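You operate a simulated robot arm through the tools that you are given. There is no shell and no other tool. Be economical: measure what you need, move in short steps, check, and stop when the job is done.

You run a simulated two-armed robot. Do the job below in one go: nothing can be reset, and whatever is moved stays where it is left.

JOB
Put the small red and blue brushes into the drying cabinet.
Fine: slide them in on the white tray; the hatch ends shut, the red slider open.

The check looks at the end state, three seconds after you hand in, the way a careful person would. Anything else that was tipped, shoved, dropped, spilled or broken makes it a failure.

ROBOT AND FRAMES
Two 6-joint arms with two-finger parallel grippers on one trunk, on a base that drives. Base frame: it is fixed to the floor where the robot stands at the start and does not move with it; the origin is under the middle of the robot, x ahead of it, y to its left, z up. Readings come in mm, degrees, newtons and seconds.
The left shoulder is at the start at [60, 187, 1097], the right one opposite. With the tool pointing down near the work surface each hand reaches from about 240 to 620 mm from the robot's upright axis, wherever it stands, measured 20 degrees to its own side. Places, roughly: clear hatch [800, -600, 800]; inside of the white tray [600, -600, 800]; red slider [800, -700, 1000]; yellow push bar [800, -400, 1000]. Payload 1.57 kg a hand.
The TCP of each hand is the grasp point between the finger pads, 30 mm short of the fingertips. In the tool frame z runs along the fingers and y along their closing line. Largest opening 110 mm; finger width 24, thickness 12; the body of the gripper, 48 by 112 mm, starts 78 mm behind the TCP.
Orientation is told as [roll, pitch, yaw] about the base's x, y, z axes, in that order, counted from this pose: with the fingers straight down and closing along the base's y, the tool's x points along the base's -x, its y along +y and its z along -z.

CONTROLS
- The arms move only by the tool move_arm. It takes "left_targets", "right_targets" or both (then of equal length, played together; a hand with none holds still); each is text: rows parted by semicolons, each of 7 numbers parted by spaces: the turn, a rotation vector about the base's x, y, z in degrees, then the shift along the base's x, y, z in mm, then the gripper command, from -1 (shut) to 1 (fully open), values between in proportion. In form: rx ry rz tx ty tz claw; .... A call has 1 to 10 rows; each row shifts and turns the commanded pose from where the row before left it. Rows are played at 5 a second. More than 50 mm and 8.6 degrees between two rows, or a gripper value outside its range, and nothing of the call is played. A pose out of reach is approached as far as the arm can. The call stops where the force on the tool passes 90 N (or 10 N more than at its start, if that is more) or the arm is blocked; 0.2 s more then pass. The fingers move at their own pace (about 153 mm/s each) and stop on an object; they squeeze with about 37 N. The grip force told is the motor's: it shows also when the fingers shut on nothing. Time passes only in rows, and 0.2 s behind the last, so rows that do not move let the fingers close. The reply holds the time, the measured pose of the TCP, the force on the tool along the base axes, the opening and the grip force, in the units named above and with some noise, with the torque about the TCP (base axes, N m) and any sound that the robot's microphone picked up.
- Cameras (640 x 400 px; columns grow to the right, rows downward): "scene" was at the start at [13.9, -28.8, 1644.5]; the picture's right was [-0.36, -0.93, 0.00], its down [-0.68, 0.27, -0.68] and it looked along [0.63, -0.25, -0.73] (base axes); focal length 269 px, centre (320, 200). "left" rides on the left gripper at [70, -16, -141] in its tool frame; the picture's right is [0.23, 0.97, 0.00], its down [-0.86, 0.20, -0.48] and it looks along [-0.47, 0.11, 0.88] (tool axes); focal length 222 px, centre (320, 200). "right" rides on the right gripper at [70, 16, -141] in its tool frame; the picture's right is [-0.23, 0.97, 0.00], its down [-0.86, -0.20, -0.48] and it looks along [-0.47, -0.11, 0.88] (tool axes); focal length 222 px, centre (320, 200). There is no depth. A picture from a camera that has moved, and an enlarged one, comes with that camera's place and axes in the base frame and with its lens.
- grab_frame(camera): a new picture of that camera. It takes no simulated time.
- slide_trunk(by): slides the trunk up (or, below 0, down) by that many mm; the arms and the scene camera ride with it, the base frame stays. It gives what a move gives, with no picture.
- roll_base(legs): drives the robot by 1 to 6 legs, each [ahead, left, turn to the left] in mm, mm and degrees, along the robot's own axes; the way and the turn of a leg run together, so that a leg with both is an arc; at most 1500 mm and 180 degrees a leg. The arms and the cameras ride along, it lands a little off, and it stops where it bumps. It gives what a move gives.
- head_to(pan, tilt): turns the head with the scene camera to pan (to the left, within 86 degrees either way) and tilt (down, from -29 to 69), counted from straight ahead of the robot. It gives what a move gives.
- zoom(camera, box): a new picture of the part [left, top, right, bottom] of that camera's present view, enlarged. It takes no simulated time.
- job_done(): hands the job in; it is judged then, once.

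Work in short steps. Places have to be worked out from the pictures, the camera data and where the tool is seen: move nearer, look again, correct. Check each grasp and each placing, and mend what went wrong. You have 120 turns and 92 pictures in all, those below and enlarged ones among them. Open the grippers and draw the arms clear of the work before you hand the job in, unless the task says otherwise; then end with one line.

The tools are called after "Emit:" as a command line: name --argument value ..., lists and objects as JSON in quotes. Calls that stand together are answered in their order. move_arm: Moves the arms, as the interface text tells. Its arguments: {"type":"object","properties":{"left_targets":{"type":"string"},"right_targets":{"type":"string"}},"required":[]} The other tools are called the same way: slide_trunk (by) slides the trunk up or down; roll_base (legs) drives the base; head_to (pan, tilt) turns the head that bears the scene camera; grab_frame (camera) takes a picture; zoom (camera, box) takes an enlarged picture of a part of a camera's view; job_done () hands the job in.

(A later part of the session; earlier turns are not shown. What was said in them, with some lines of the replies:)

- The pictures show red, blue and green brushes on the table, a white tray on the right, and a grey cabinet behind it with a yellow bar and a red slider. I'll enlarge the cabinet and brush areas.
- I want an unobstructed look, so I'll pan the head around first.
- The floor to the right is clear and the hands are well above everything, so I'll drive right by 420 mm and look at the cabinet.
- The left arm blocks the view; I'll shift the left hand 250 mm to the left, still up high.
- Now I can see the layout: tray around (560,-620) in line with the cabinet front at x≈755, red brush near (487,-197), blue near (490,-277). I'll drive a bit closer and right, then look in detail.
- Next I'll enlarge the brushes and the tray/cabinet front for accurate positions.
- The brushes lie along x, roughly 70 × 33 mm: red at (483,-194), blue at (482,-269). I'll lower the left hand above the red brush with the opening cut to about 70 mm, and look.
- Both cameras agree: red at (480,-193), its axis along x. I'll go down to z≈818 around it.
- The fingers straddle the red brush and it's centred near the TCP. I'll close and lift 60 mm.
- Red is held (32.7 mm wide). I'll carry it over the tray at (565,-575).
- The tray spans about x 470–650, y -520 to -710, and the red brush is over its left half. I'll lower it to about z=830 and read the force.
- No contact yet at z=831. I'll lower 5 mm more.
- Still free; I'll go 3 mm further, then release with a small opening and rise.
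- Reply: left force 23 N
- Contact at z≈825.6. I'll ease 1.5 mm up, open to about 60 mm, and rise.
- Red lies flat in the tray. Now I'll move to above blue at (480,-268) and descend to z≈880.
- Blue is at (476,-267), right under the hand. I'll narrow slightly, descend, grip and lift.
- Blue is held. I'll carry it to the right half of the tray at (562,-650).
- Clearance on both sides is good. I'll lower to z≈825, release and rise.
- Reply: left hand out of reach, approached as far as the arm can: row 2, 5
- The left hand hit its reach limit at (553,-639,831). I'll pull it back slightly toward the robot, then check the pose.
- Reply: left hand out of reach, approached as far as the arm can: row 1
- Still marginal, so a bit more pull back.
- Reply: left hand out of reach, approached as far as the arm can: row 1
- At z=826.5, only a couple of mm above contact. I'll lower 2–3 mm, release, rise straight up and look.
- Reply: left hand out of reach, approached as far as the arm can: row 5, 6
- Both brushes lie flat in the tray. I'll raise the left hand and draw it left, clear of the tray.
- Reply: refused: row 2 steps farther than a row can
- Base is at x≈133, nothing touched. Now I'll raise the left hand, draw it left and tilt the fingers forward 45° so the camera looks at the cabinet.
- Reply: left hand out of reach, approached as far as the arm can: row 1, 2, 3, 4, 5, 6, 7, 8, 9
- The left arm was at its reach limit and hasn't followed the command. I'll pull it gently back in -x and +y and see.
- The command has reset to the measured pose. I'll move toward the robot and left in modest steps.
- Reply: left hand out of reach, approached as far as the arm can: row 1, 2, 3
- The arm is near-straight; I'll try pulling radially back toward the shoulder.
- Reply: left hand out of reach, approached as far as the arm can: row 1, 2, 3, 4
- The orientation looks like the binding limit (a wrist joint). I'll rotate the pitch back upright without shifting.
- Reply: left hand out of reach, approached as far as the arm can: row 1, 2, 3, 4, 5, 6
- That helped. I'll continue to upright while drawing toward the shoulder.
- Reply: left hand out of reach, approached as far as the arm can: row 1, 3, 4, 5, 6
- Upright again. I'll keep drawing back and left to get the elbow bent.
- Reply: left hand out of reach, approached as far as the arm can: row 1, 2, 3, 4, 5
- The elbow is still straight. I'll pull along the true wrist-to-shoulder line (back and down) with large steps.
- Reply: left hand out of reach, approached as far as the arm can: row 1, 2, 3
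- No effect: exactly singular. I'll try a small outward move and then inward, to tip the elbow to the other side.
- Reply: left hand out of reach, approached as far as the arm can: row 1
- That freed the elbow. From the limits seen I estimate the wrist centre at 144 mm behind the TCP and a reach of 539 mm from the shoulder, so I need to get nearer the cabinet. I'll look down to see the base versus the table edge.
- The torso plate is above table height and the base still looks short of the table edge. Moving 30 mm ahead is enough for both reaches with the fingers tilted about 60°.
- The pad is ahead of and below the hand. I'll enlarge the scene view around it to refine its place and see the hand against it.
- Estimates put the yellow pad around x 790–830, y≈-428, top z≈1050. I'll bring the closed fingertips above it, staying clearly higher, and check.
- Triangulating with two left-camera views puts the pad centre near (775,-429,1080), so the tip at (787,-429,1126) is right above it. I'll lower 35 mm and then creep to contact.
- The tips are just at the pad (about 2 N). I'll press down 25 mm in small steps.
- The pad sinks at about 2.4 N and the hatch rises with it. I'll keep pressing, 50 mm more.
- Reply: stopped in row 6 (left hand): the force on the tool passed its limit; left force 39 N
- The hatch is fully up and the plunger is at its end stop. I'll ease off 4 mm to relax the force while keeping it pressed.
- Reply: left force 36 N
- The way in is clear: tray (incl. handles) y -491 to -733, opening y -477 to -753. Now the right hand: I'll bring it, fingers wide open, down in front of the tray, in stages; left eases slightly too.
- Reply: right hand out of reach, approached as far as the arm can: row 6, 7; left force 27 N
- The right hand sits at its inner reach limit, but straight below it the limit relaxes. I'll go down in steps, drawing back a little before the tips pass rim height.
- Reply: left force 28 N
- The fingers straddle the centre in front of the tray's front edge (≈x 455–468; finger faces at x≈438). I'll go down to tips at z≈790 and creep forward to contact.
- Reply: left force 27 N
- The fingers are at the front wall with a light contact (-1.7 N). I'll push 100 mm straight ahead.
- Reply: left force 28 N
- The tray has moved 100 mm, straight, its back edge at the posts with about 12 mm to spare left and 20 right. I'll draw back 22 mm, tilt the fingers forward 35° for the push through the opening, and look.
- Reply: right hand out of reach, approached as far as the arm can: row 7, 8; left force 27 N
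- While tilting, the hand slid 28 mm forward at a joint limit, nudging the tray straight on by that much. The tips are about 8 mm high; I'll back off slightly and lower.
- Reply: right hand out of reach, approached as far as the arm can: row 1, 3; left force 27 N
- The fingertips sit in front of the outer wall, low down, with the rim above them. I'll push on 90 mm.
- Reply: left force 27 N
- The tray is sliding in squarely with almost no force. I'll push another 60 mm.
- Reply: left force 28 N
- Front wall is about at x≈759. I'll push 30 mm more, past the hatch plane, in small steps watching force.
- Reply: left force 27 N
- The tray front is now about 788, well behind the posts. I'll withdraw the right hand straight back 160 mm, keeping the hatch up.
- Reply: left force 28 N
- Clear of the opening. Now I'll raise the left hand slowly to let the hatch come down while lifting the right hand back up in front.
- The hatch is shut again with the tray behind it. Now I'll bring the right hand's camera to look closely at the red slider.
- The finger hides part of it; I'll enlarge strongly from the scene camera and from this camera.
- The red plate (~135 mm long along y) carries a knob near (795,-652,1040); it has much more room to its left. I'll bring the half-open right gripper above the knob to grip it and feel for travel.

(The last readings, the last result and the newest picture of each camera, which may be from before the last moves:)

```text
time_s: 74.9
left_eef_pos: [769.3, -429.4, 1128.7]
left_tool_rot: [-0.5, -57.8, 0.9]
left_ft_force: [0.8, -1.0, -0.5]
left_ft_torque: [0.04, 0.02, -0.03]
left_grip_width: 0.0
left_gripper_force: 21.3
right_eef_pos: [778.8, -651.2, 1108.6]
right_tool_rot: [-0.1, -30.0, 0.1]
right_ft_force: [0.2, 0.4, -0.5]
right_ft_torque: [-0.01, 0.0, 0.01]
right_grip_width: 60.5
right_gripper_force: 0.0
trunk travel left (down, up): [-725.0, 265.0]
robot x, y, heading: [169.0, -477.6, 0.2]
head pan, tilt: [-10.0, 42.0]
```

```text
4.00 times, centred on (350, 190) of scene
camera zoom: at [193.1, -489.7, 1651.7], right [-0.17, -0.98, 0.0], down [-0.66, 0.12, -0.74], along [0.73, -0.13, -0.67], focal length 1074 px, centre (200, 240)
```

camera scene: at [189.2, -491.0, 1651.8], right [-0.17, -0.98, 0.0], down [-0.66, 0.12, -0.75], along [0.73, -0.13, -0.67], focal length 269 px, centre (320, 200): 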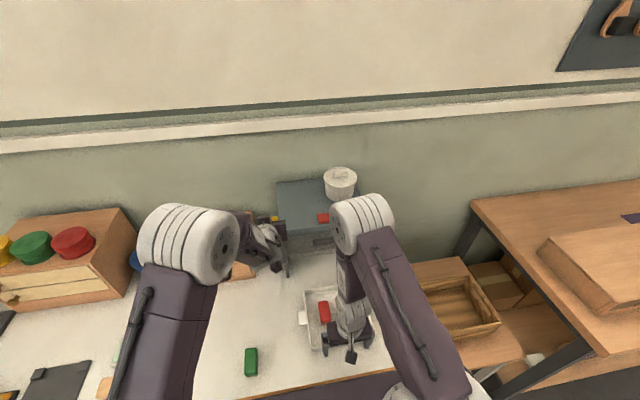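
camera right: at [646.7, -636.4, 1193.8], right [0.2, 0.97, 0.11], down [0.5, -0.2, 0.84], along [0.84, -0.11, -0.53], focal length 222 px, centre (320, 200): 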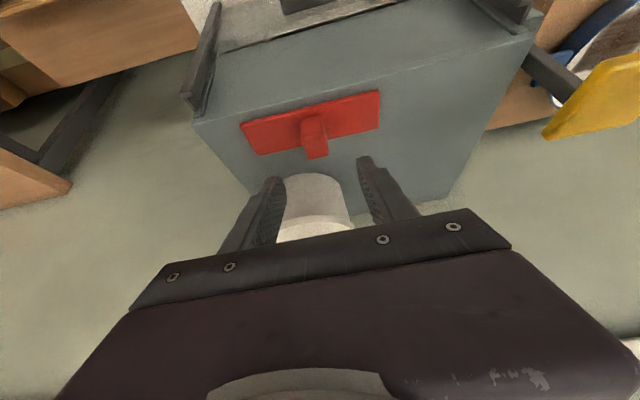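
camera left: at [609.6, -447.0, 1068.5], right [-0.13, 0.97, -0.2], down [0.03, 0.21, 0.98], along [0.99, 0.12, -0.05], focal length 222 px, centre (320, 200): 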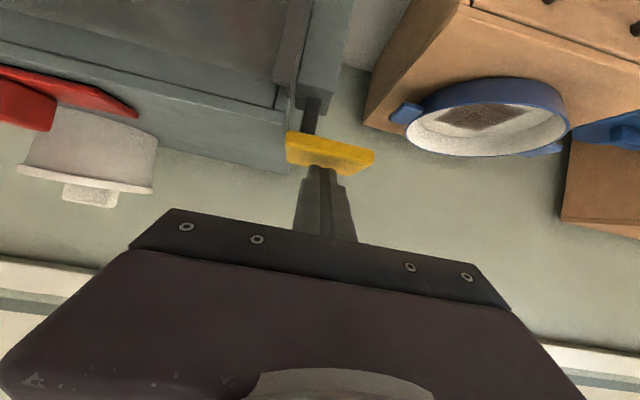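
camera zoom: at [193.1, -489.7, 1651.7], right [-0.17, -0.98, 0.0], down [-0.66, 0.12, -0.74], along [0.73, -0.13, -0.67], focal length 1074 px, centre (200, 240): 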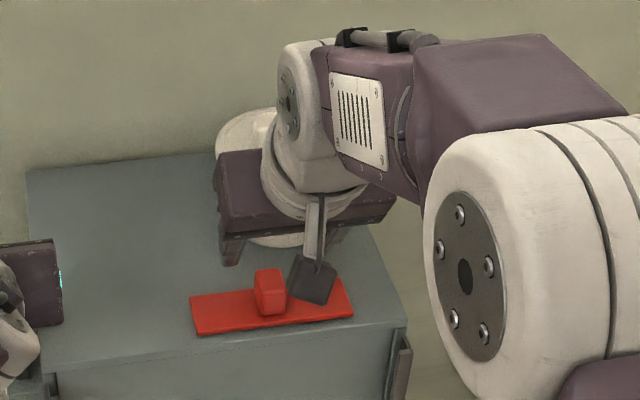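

Triangulated knob centre: (780,-651,1040), directly under the fingers. I'll lower 50 mm, watching the force, then look.

Emit:
move_arm --right_targets "0 0 0 -2 0 -20 0.1;0 0 0 -2 0 -15 0.1;0 0 0 -1 0 -10 0.1;0 0 0 0 0 -5 0.1;0 0 0 0 0 0 0.1"

Emit:
grab_frame --camera "right"

```text
time_s: 76.1
left_eef_pos: [768.7, -429.4, 1128.3]
left_tool_rot: [-0.5, -57.7, 1.0]
left_ft_force: [0.3, 0.2, 0.7]
left_ft_torque: [-0.03, -0.01, 0.01]
left_grip_width: 0.0
left_gripper_force: 20.8
right_eef_pos: [773.1, -651.0, 1057.1]
right_tool_rot: [-0.1, -29.9, 0.1]
right_ft_force: [-0.5, -0.4, 0.4]
right_ft_torque: [0.0, -0.03, -0.01]
right_grip_width: 60.3
right_gripper_force: 0.1
trunk travel left (down, up): [-725.0, 265.0]
robot x, y, heading: [171.5, -474.7, 0.4]
head pan, tilt: [-10.0, 42.0]
```

```text
29 pictures are left
camera right: at [641.1, -635.0, 1143.4], right [0.2, 0.97, 0.11], down [0.5, -0.2, 0.84], along [0.84, -0.11, -0.53], focal length 222 px, centre (320, 200)
```

right: 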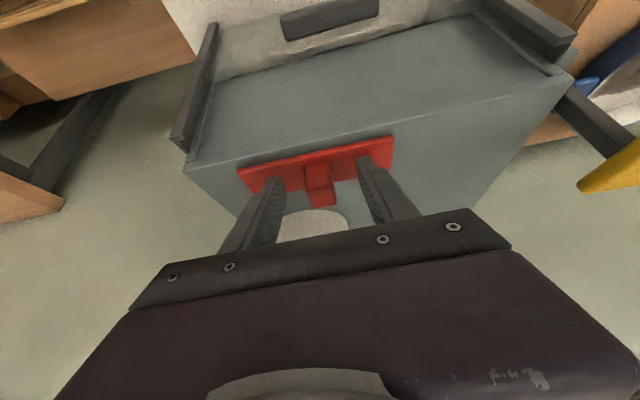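

The knob is between the fingertips. I'll lower 4 mm and close gently on it.

Emit:
move_arm --right_targets "0 0 0 0 0 -4 0.1;0 0 0 0 0 0 -0.3;0 0 0 0 0 0 -1;0 0 0 0 0 0 -1;0 0 0 0 0 0 -1"

```text
time_s: 77.3
left_eef_pos: [768.6, -429.5, 1128.4]
left_tool_rot: [-0.4, -57.7, 0.9]
left_ft_force: [0.0, -0.7, -0.1]
left_ft_torque: [0.01, 0.01, 0.07]
left_grip_width: 0.0
left_gripper_force: 21.1
right_eef_pos: [774.3, -650.6, 1054.3]
right_tool_rot: [0.0, -30.2, 0.1]
right_ft_force: [2.5, 0.4, 13.6]
right_ft_torque: [0.03, 0.06, -0.06]
right_grip_width: 21.3
right_gripper_force: 34.2
trunk travel left (down, up): [-725.0, 265.0]
robot x, y, heading: [170.3, -472.8, 0.0]
head pan, tilt: [-10.0, 42.0]
```

Gripped (21 mm wide); the tips rest on the plate. I'll relieve 1.5 mm and try sliding left (+y) 12 mm.

Emit:
move_arm --right_targets "0 0 0 0 0 1.5 -1;0 0 0 0 3 0 -1;0 0 0 0 3 0 -1;0 0 0 0 3 0 -1;0 0 0 0 3 0 -1;0 0 0 0 0 0 -1"

Emit:
grab_frame --camera "right"

```text
time_s: 78.7
left_eef_pos: [768.1, -430.0, 1128.3]
left_tool_rot: [-0.5, -57.7, 0.9]
left_ft_force: [-0.1, -0.4, -0.5]
left_ft_torque: [0.01, 0.01, 0.0]
left_grip_width: 0.0
left_gripper_force: 21.6
right_eef_pos: [774.2, -640.1, 1054.2]
right_tool_rot: [-0.2, -30.0, 0.1]
right_ft_force: [-3.0, -0.3, 4.3]
right_ft_torque: [0.08, -0.03, 0.0]
right_grip_width: 21.4
right_gripper_force: 34.6
trunk travel left (down, up): [-725.0, 265.0]
robot x, y, heading: [173.5, -476.9, 0.2]
head pan, tilt: [-10.0, 42.0]
```

```text
28 pictures are left
camera right: at [641.6, -623.6, 1141.4], right [0.2, 0.97, 0.11], down [0.5, -0.2, 0.84], along [0.84, -0.11, -0.53], focal length 222 px, centre (320, 200)
```

right: 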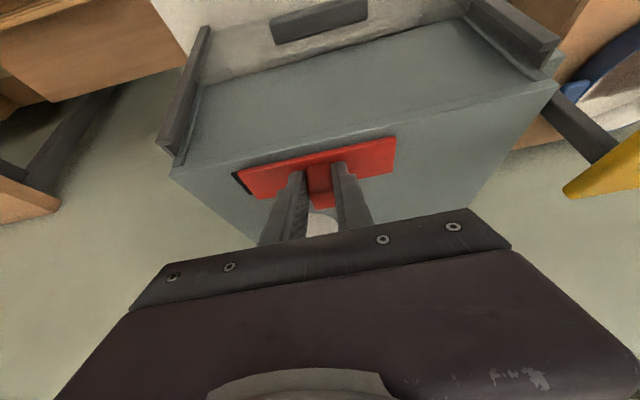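

It slides freely and a dark slot edge appears at its right end, so left is opening. I'll continue 50 mm left.

Emit:
move_arm --right_targets "0 0 0 0 6 0 -1;0 0 0 0 6 0 -1;0 0 0 0 6 0 -1;0 0 0 0 6 0 -1;0 0 0 0 6 0 -1;0 0 0 0 6 0 -1;0 0 0 0 6 0 -1;0 0 0 0 6 0 -1;0 0 0 0 0 0 -1"

Emit:
grab_frame --camera "right"

```text
time_s: 80.7
left_eef_pos: [769.2, -430.2, 1127.9]
left_tool_rot: [-0.6, -57.7, 0.9]
left_ft_force: [0.4, 0.0, -0.5]
left_ft_torque: [0.0, 0.03, -0.02]
left_grip_width: 0.3
left_gripper_force: 21.8
right_eef_pos: [772.7, -590.6, 1054.8]
right_tool_rot: [-0.1, -29.9, 0.1]
right_ft_force: [-7.1, 0.9, -8.2]
right_ft_torque: [0.06, -0.08, -0.03]
right_grip_width: 21.2
right_gripper_force: 35.0
trunk travel left (down, up): [-725.0, 265.0]
robot x, y, heading: [171.4, -472.6, 0.0]
head pan, tilt: [-10.0, 42.0]
```

```text
27 pictures are left
camera right: at [641.7, -574.4, 1141.6], right [0.2, 0.97, 0.11], down [0.5, -0.2, 0.84], along [0.84, -0.11, -0.53], focal length 222 px, centre (320, 200)
```

right: 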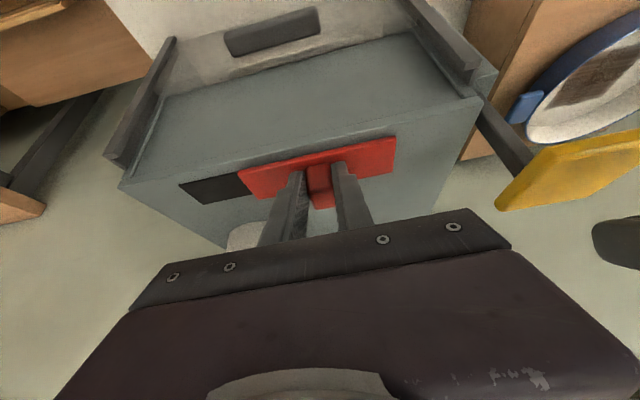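

The vent slot is opening. I'll retreat the left hand up and back while the right keeps sliding left to find the end stop.

Emit:
move_arm --left_targets "0 0 0 -15 10 20 -1;0 0 0 -20 10 20 -1;0 0 0 -20 15 15 -1;0 0 0 -25 20 10 -1;0 0 0 -25 20 0 -1;0 0 0 -25 20 0 -1;0 0 0 -25 20 0 -1;0 0 0 0 0 0 -1" --right_targets "0 0 0 0 0 0 -1;0 0 0 0 0 0 -1;0 0 0 0 4 0 -1;0 0 0 0 4 0 -1;0 0 0 0 4 0 -1;0 0 0 0 4 0 -1;0 0 0 0 4 0 -1;0 0 0 0 0 0 -1"

Emit:
grab_frame --camera "right"

```text
time_s: 82.5
left_eef_pos: [613.8, -315.5, 1195.0]
left_tool_rot: [-0.4, -57.6, 1.0]
left_ft_force: [-0.3, 0.7, 0.5]
left_ft_torque: [0.04, -0.03, 0.0]
left_grip_width: 0.1
left_gripper_force: 21.3
right_eef_pos: [774.6, -571.9, 1055.5]
right_tool_rot: [-0.1, -29.8, 0.1]
right_ft_force: [-8.2, 0.8, -14.7]
right_ft_torque: [0.1, -0.08, 0.0]
right_grip_width: 21.3
right_gripper_force: 34.6
trunk travel left (down, up): [-725.0, 265.0]
robot x, y, heading: [175.0, -472.9, 0.0]
head pan, tilt: [-10.0, 42.0]
```

```text
26 pictures are left
camera right: at [641.8, -556.0, 1141.7], right [0.2, 0.97, 0.11], down [0.5, -0.2, 0.84], along [0.84, -0.11, -0.53], focal length 222 px, centre (320, 200)
```

right: 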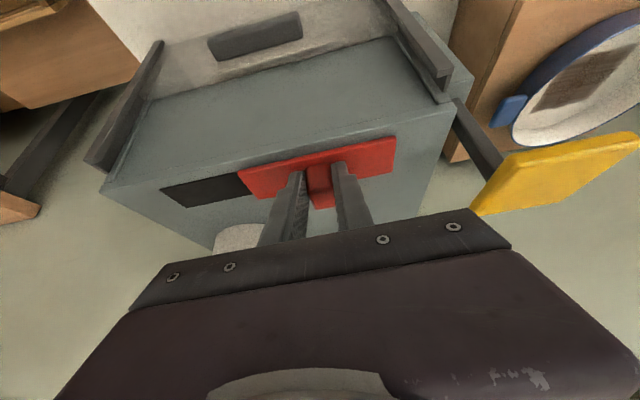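

80 mm of travel and no stop yet. I'll continue 32 mm, easing 1 mm down to relax the pull.

Emit:
move_arm --right_targets "0 0 0 0 4 -1 -1;0 0 0 0 4 0 -1;0 0 0 0 4 0 -1;0 0 0 0 4 0 -1;0 0 0 0 4 0 -1;0 0 0 0 4 0 -1;0 0 0 0 4 0 -1;0 0 0 0 4 0 -1;0 0 0 0 0 0 -1"

Emit:
grab_frame --camera "right"

```text
time_s: 84.5
left_eef_pos: [614.0, -316.4, 1195.5]
left_tool_rot: [-0.4, -57.6, 0.8]
left_ft_force: [0.4, -0.3, 0.4]
left_ft_torque: [-0.02, -0.01, 0.0]
left_grip_width: 0.1
left_gripper_force: 21.3
right_eef_pos: [774.7, -542.4, 1055.0]
right_tool_rot: [0.0, -29.8, 0.0]
right_ft_force: [-7.4, -6.6, -10.9]
right_ft_torque: [-0.09, 0.62, -0.1]
right_grip_width: 21.5
right_gripper_force: 35.0
trunk travel left (down, up): [-725.0, 265.0]
robot x, y, heading: [171.0, -476.5, -0.1]
head pan, tilt: [-10.0, 42.0]
```

```text
25 pictures are left
camera right: at [642.0, -525.5, 1141.8], right [0.2, 0.97, 0.11], down [0.5, -0.2, 0.84], along [0.84, -0.11, -0.53], focal length 222 px, centre (320, 200)
```

right: 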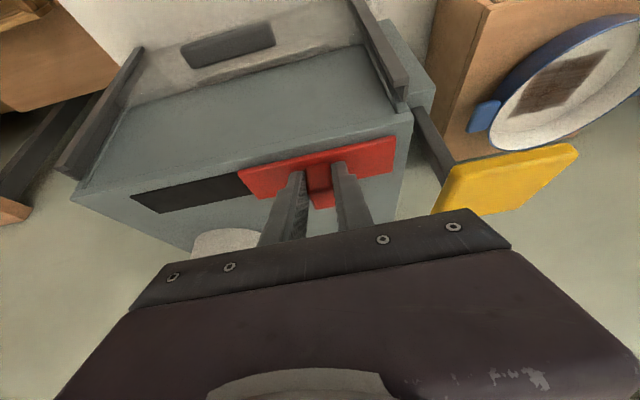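

A -6.6 N side force: the end stop, with the slot fully open. I'll release and lift off.

Emit:
move_arm --right_targets "0 0 0 0 -1.5 0 -1;0 0 0 0 0 0 0;0 0 0 0 0 0 0.1;0 0 0 -5 0 20 0.1;0 0 0 -10 -5 30 0.1;0 0 0 -30 -15 30 0.1;0 0 0 -40 -15 20 0.1;0 0 0 -40 -15 0 0.1;0 0 0 0 0 0 0.1"

Emit:
grab_frame --camera "right"

Emit:
zoom --camera "scene" --box '[230, 140, 410, 300]'

```text
time_s: 86.5
left_eef_pos: [616.7, -314.5, 1194.7]
left_tool_rot: [-0.5, -57.6, 1.0]
left_ft_force: [0.3, -0.3, 0.7]
left_ft_torque: [0.04, 0.02, -0.02]
left_grip_width: 0.0
left_gripper_force: 20.8
right_eef_pos: [647.8, -592.4, 1156.8]
right_tool_rot: [-0.1, -30.0, 0.1]
right_ft_force: [-0.3, -0.5, 0.1]
right_ft_torque: [-0.01, 0.0, -0.02]
right_grip_width: 60.7
right_gripper_force: 0.0
trunk travel left (down, up): [-725.0, 265.0]
robot x, y, heading: [173.8, -477.4, -0.0]
head pan, tilt: [-10.0, 42.0]
```

```text
24 pictures are left
camera right: at [516.5, -575.9, 1242.5], right [0.2, 0.97, 0.11], down [0.5, -0.2, 0.84], along [0.84, -0.11, -0.53], focal length 222 px, centre (320, 200)
```

right: 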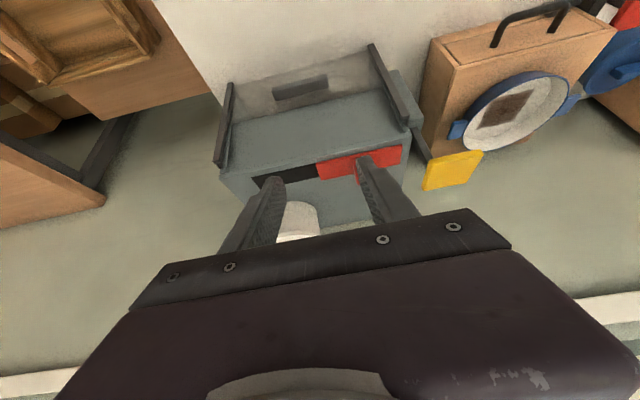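

```text
2.50 times, centred on (320, 220) of scene
camera zoom: at [195.5, -489.2, 1651.7], right [-0.17, -0.99, 0.0], down [-0.66, 0.12, -0.74], along [0.73, -0.13, -0.67], focal length 671 px, centre (320, 150)
```

zoom: 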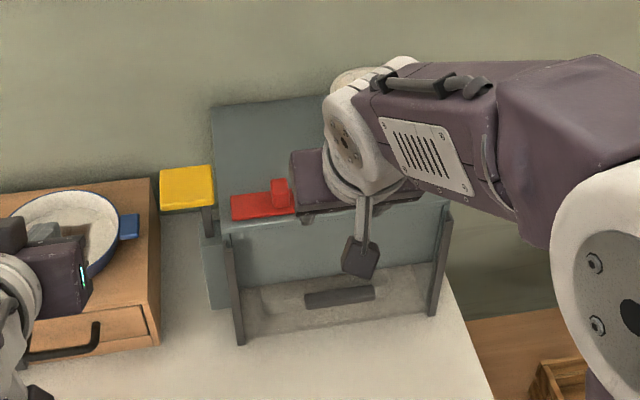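

Slider is left, slot open, hatch shut. I'll draw both arms back, upright and wide apart, and check everything.

Emit:
move_arm --left_targets "0 5 0 -5 15 5 0;0 5 0 -5 15 5 0;0 5 0 -5 15 5 0;0 5 0 -5 15 5 0;0 5 0 -5 15 5 0;0 5 0 -5 15 5 0;0 5 0 -5 0 5 0;0 5 0 -5 0 5 0;0 5 0 0 0 0 0" --right_targets "0 4 0 -10 -20 10 0;0 4 0 -10 -20 10 0;0 4 0 -10 -20 10 0;0 4 0 -10 -20 10 0;0 4 0 -10 -20 5 0;0 4 0 -10 -20 5 0;0 4 0 -10 -20 5 0;0 0 0 -10 -20 5 0;0 0 0 -10 -20 0 0"

Emit:
grab_frame --camera "scene"

Emit:
zoom --camera "scene" --box '[250, 150, 390, 250]'

```text
time_s: 88.5
left_eef_pos: [586.3, -236.4, 1223.9]
left_tool_rot: [5.0, -23.8, 0.6]
left_ft_force: [0.9, -0.4, -0.8]
left_ft_torque: [-0.01, -0.02, -0.01]
left_grip_width: 55.2
left_gripper_force: 0.0
left hand out of reach, approached as far as the arm can: row 2, 3, 4
right_eef_pos: [560.6, -772.8, 1214.9]
right_tool_rot: [0.0, -1.9, 0.2]
right_ft_force: [-0.2, -0.6, -0.3]
right_ft_torque: [0.02, 0.0, 0.0]
right_grip_width: 55.0
right_gripper_force: 0.1
trunk travel left (down, up): [-725.0, 265.0]
robot x, y, heading: [171.0, -476.1, 0.3]
head pan, tilt: [-10.0, 42.0]
```

```text
22 pictures are left
camera scene: at [194.7, -490.0, 1651.7], right [-0.17, -0.99, 0.0], down [-0.66, 0.12, -0.74], along [0.73, -0.13, -0.67], focal length 269 px, centre (320, 200)
```

scene: 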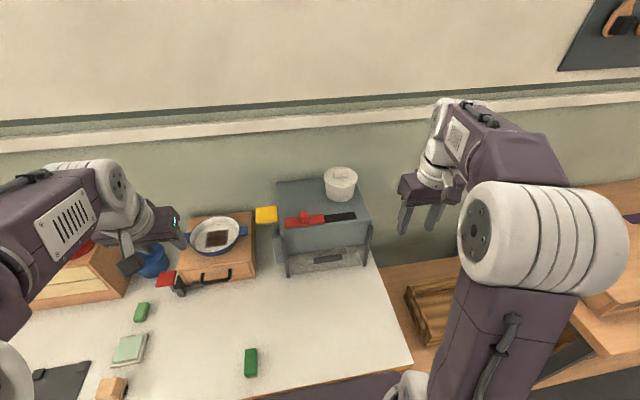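

```text
4.00 times, centred on (320, 200) of scene
camera zoom: at [194.7, -490.0, 1651.7], right [-0.17, -0.99, 0.0], down [-0.66, 0.12, -0.74], along [0.73, -0.13, -0.67], focal length 1074 px, centre (320, 200)
```

zoom: 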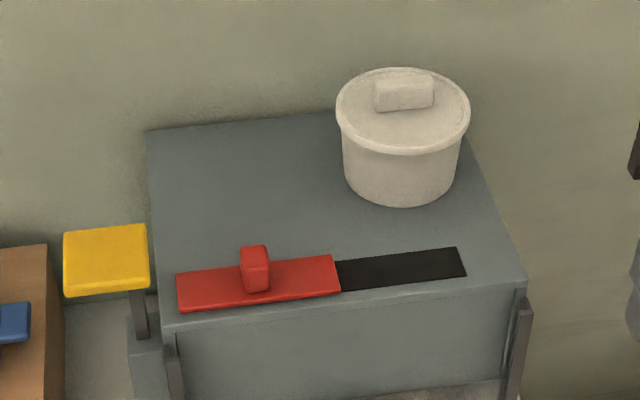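

The slot is wide open and the crock is undisturbed. Last check: the hatch bottom and the tray behind it.

Emit:
zoom --camera "scene" --box '[265, 220, 385, 295]'

Emit:
grab_frame --camera "right"

```text
5.33 times, centred on (325, 258) of scene
camera zoom: at [194.7, -490.0, 1651.7], right [-0.17, -0.99, 0.0], down [-0.66, 0.12, -0.74], along [0.73, -0.13, -0.67], focal length 1432 px, centre (293, -107)
```

zoom: 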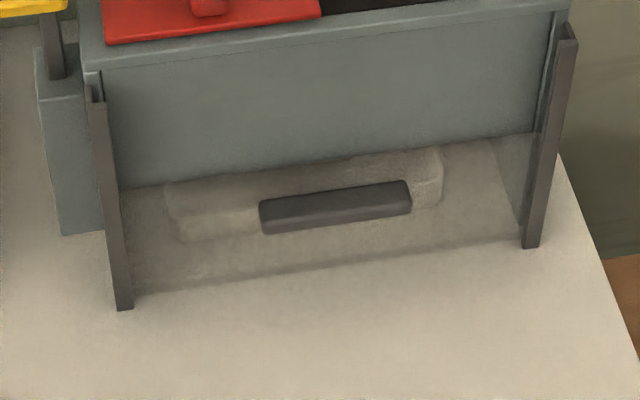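

```text
19 pictures are left
camera right: at [484.1, -755.5, 1352.5], right [0.23, 0.97, 0.01], down [0.84, -0.2, 0.51], along [0.5, -0.11, -0.86], focal length 222 px, centre (320, 200)
```

right: 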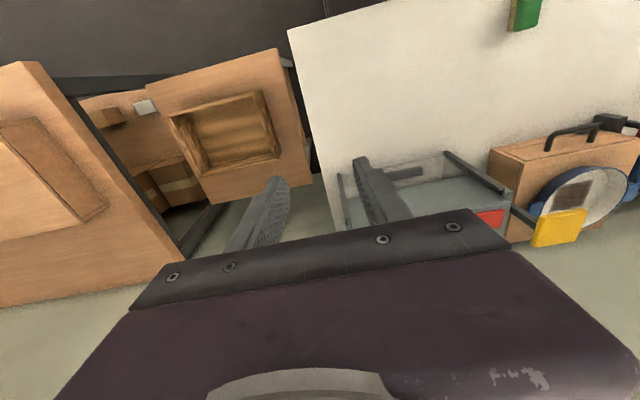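

The hatch is down at table level and the tray is wholly inside behind it. I'll open both grippers fully and hand in.

Emit:
move_arm --left_targets "0 0 0 0 0 0 1;0 0 0 0 0 0 1;0 0 0 0 0 0 1" --right_targets "0 0 0 0 0 0 1;0 0 0 0 0 0 1;0 0 0 0 0 0 1"

Emit:
job_done

```text
time_s: 89.3
left_eef_pos: [584.7, -236.4, 1223.6]
left_tool_rot: [5.0, -24.1, 0.5]
left_ft_force: [-0.3, 0.4, 0.0]
left_ft_torque: [0.0, -0.01, 0.02]
left_grip_width: 110.0
left_gripper_force: 0.1
right_eef_pos: [559.2, -771.2, 1215.6]
right_tool_rot: [-0.1, -2.0, 0.1]
right_ft_force: [-0.2, -0.1, -0.4]
right_ft_torque: [-0.01, 0.04, 0.0]
right_grip_width: 110.1
right_gripper_force: 0.1
trunk travel left (down, up): [-725.0, 265.0]
robot x, y, heading: [176.2, -476.7, 0.3]
head pan, tilt: [-10.0, 42.0]
```

```text
The job is handed in.
```

The red and blue brushes are in the drying cabinet on the white tray, the hatch is shut, the red slider is open, and both arms are drawn clear with their grippers open.
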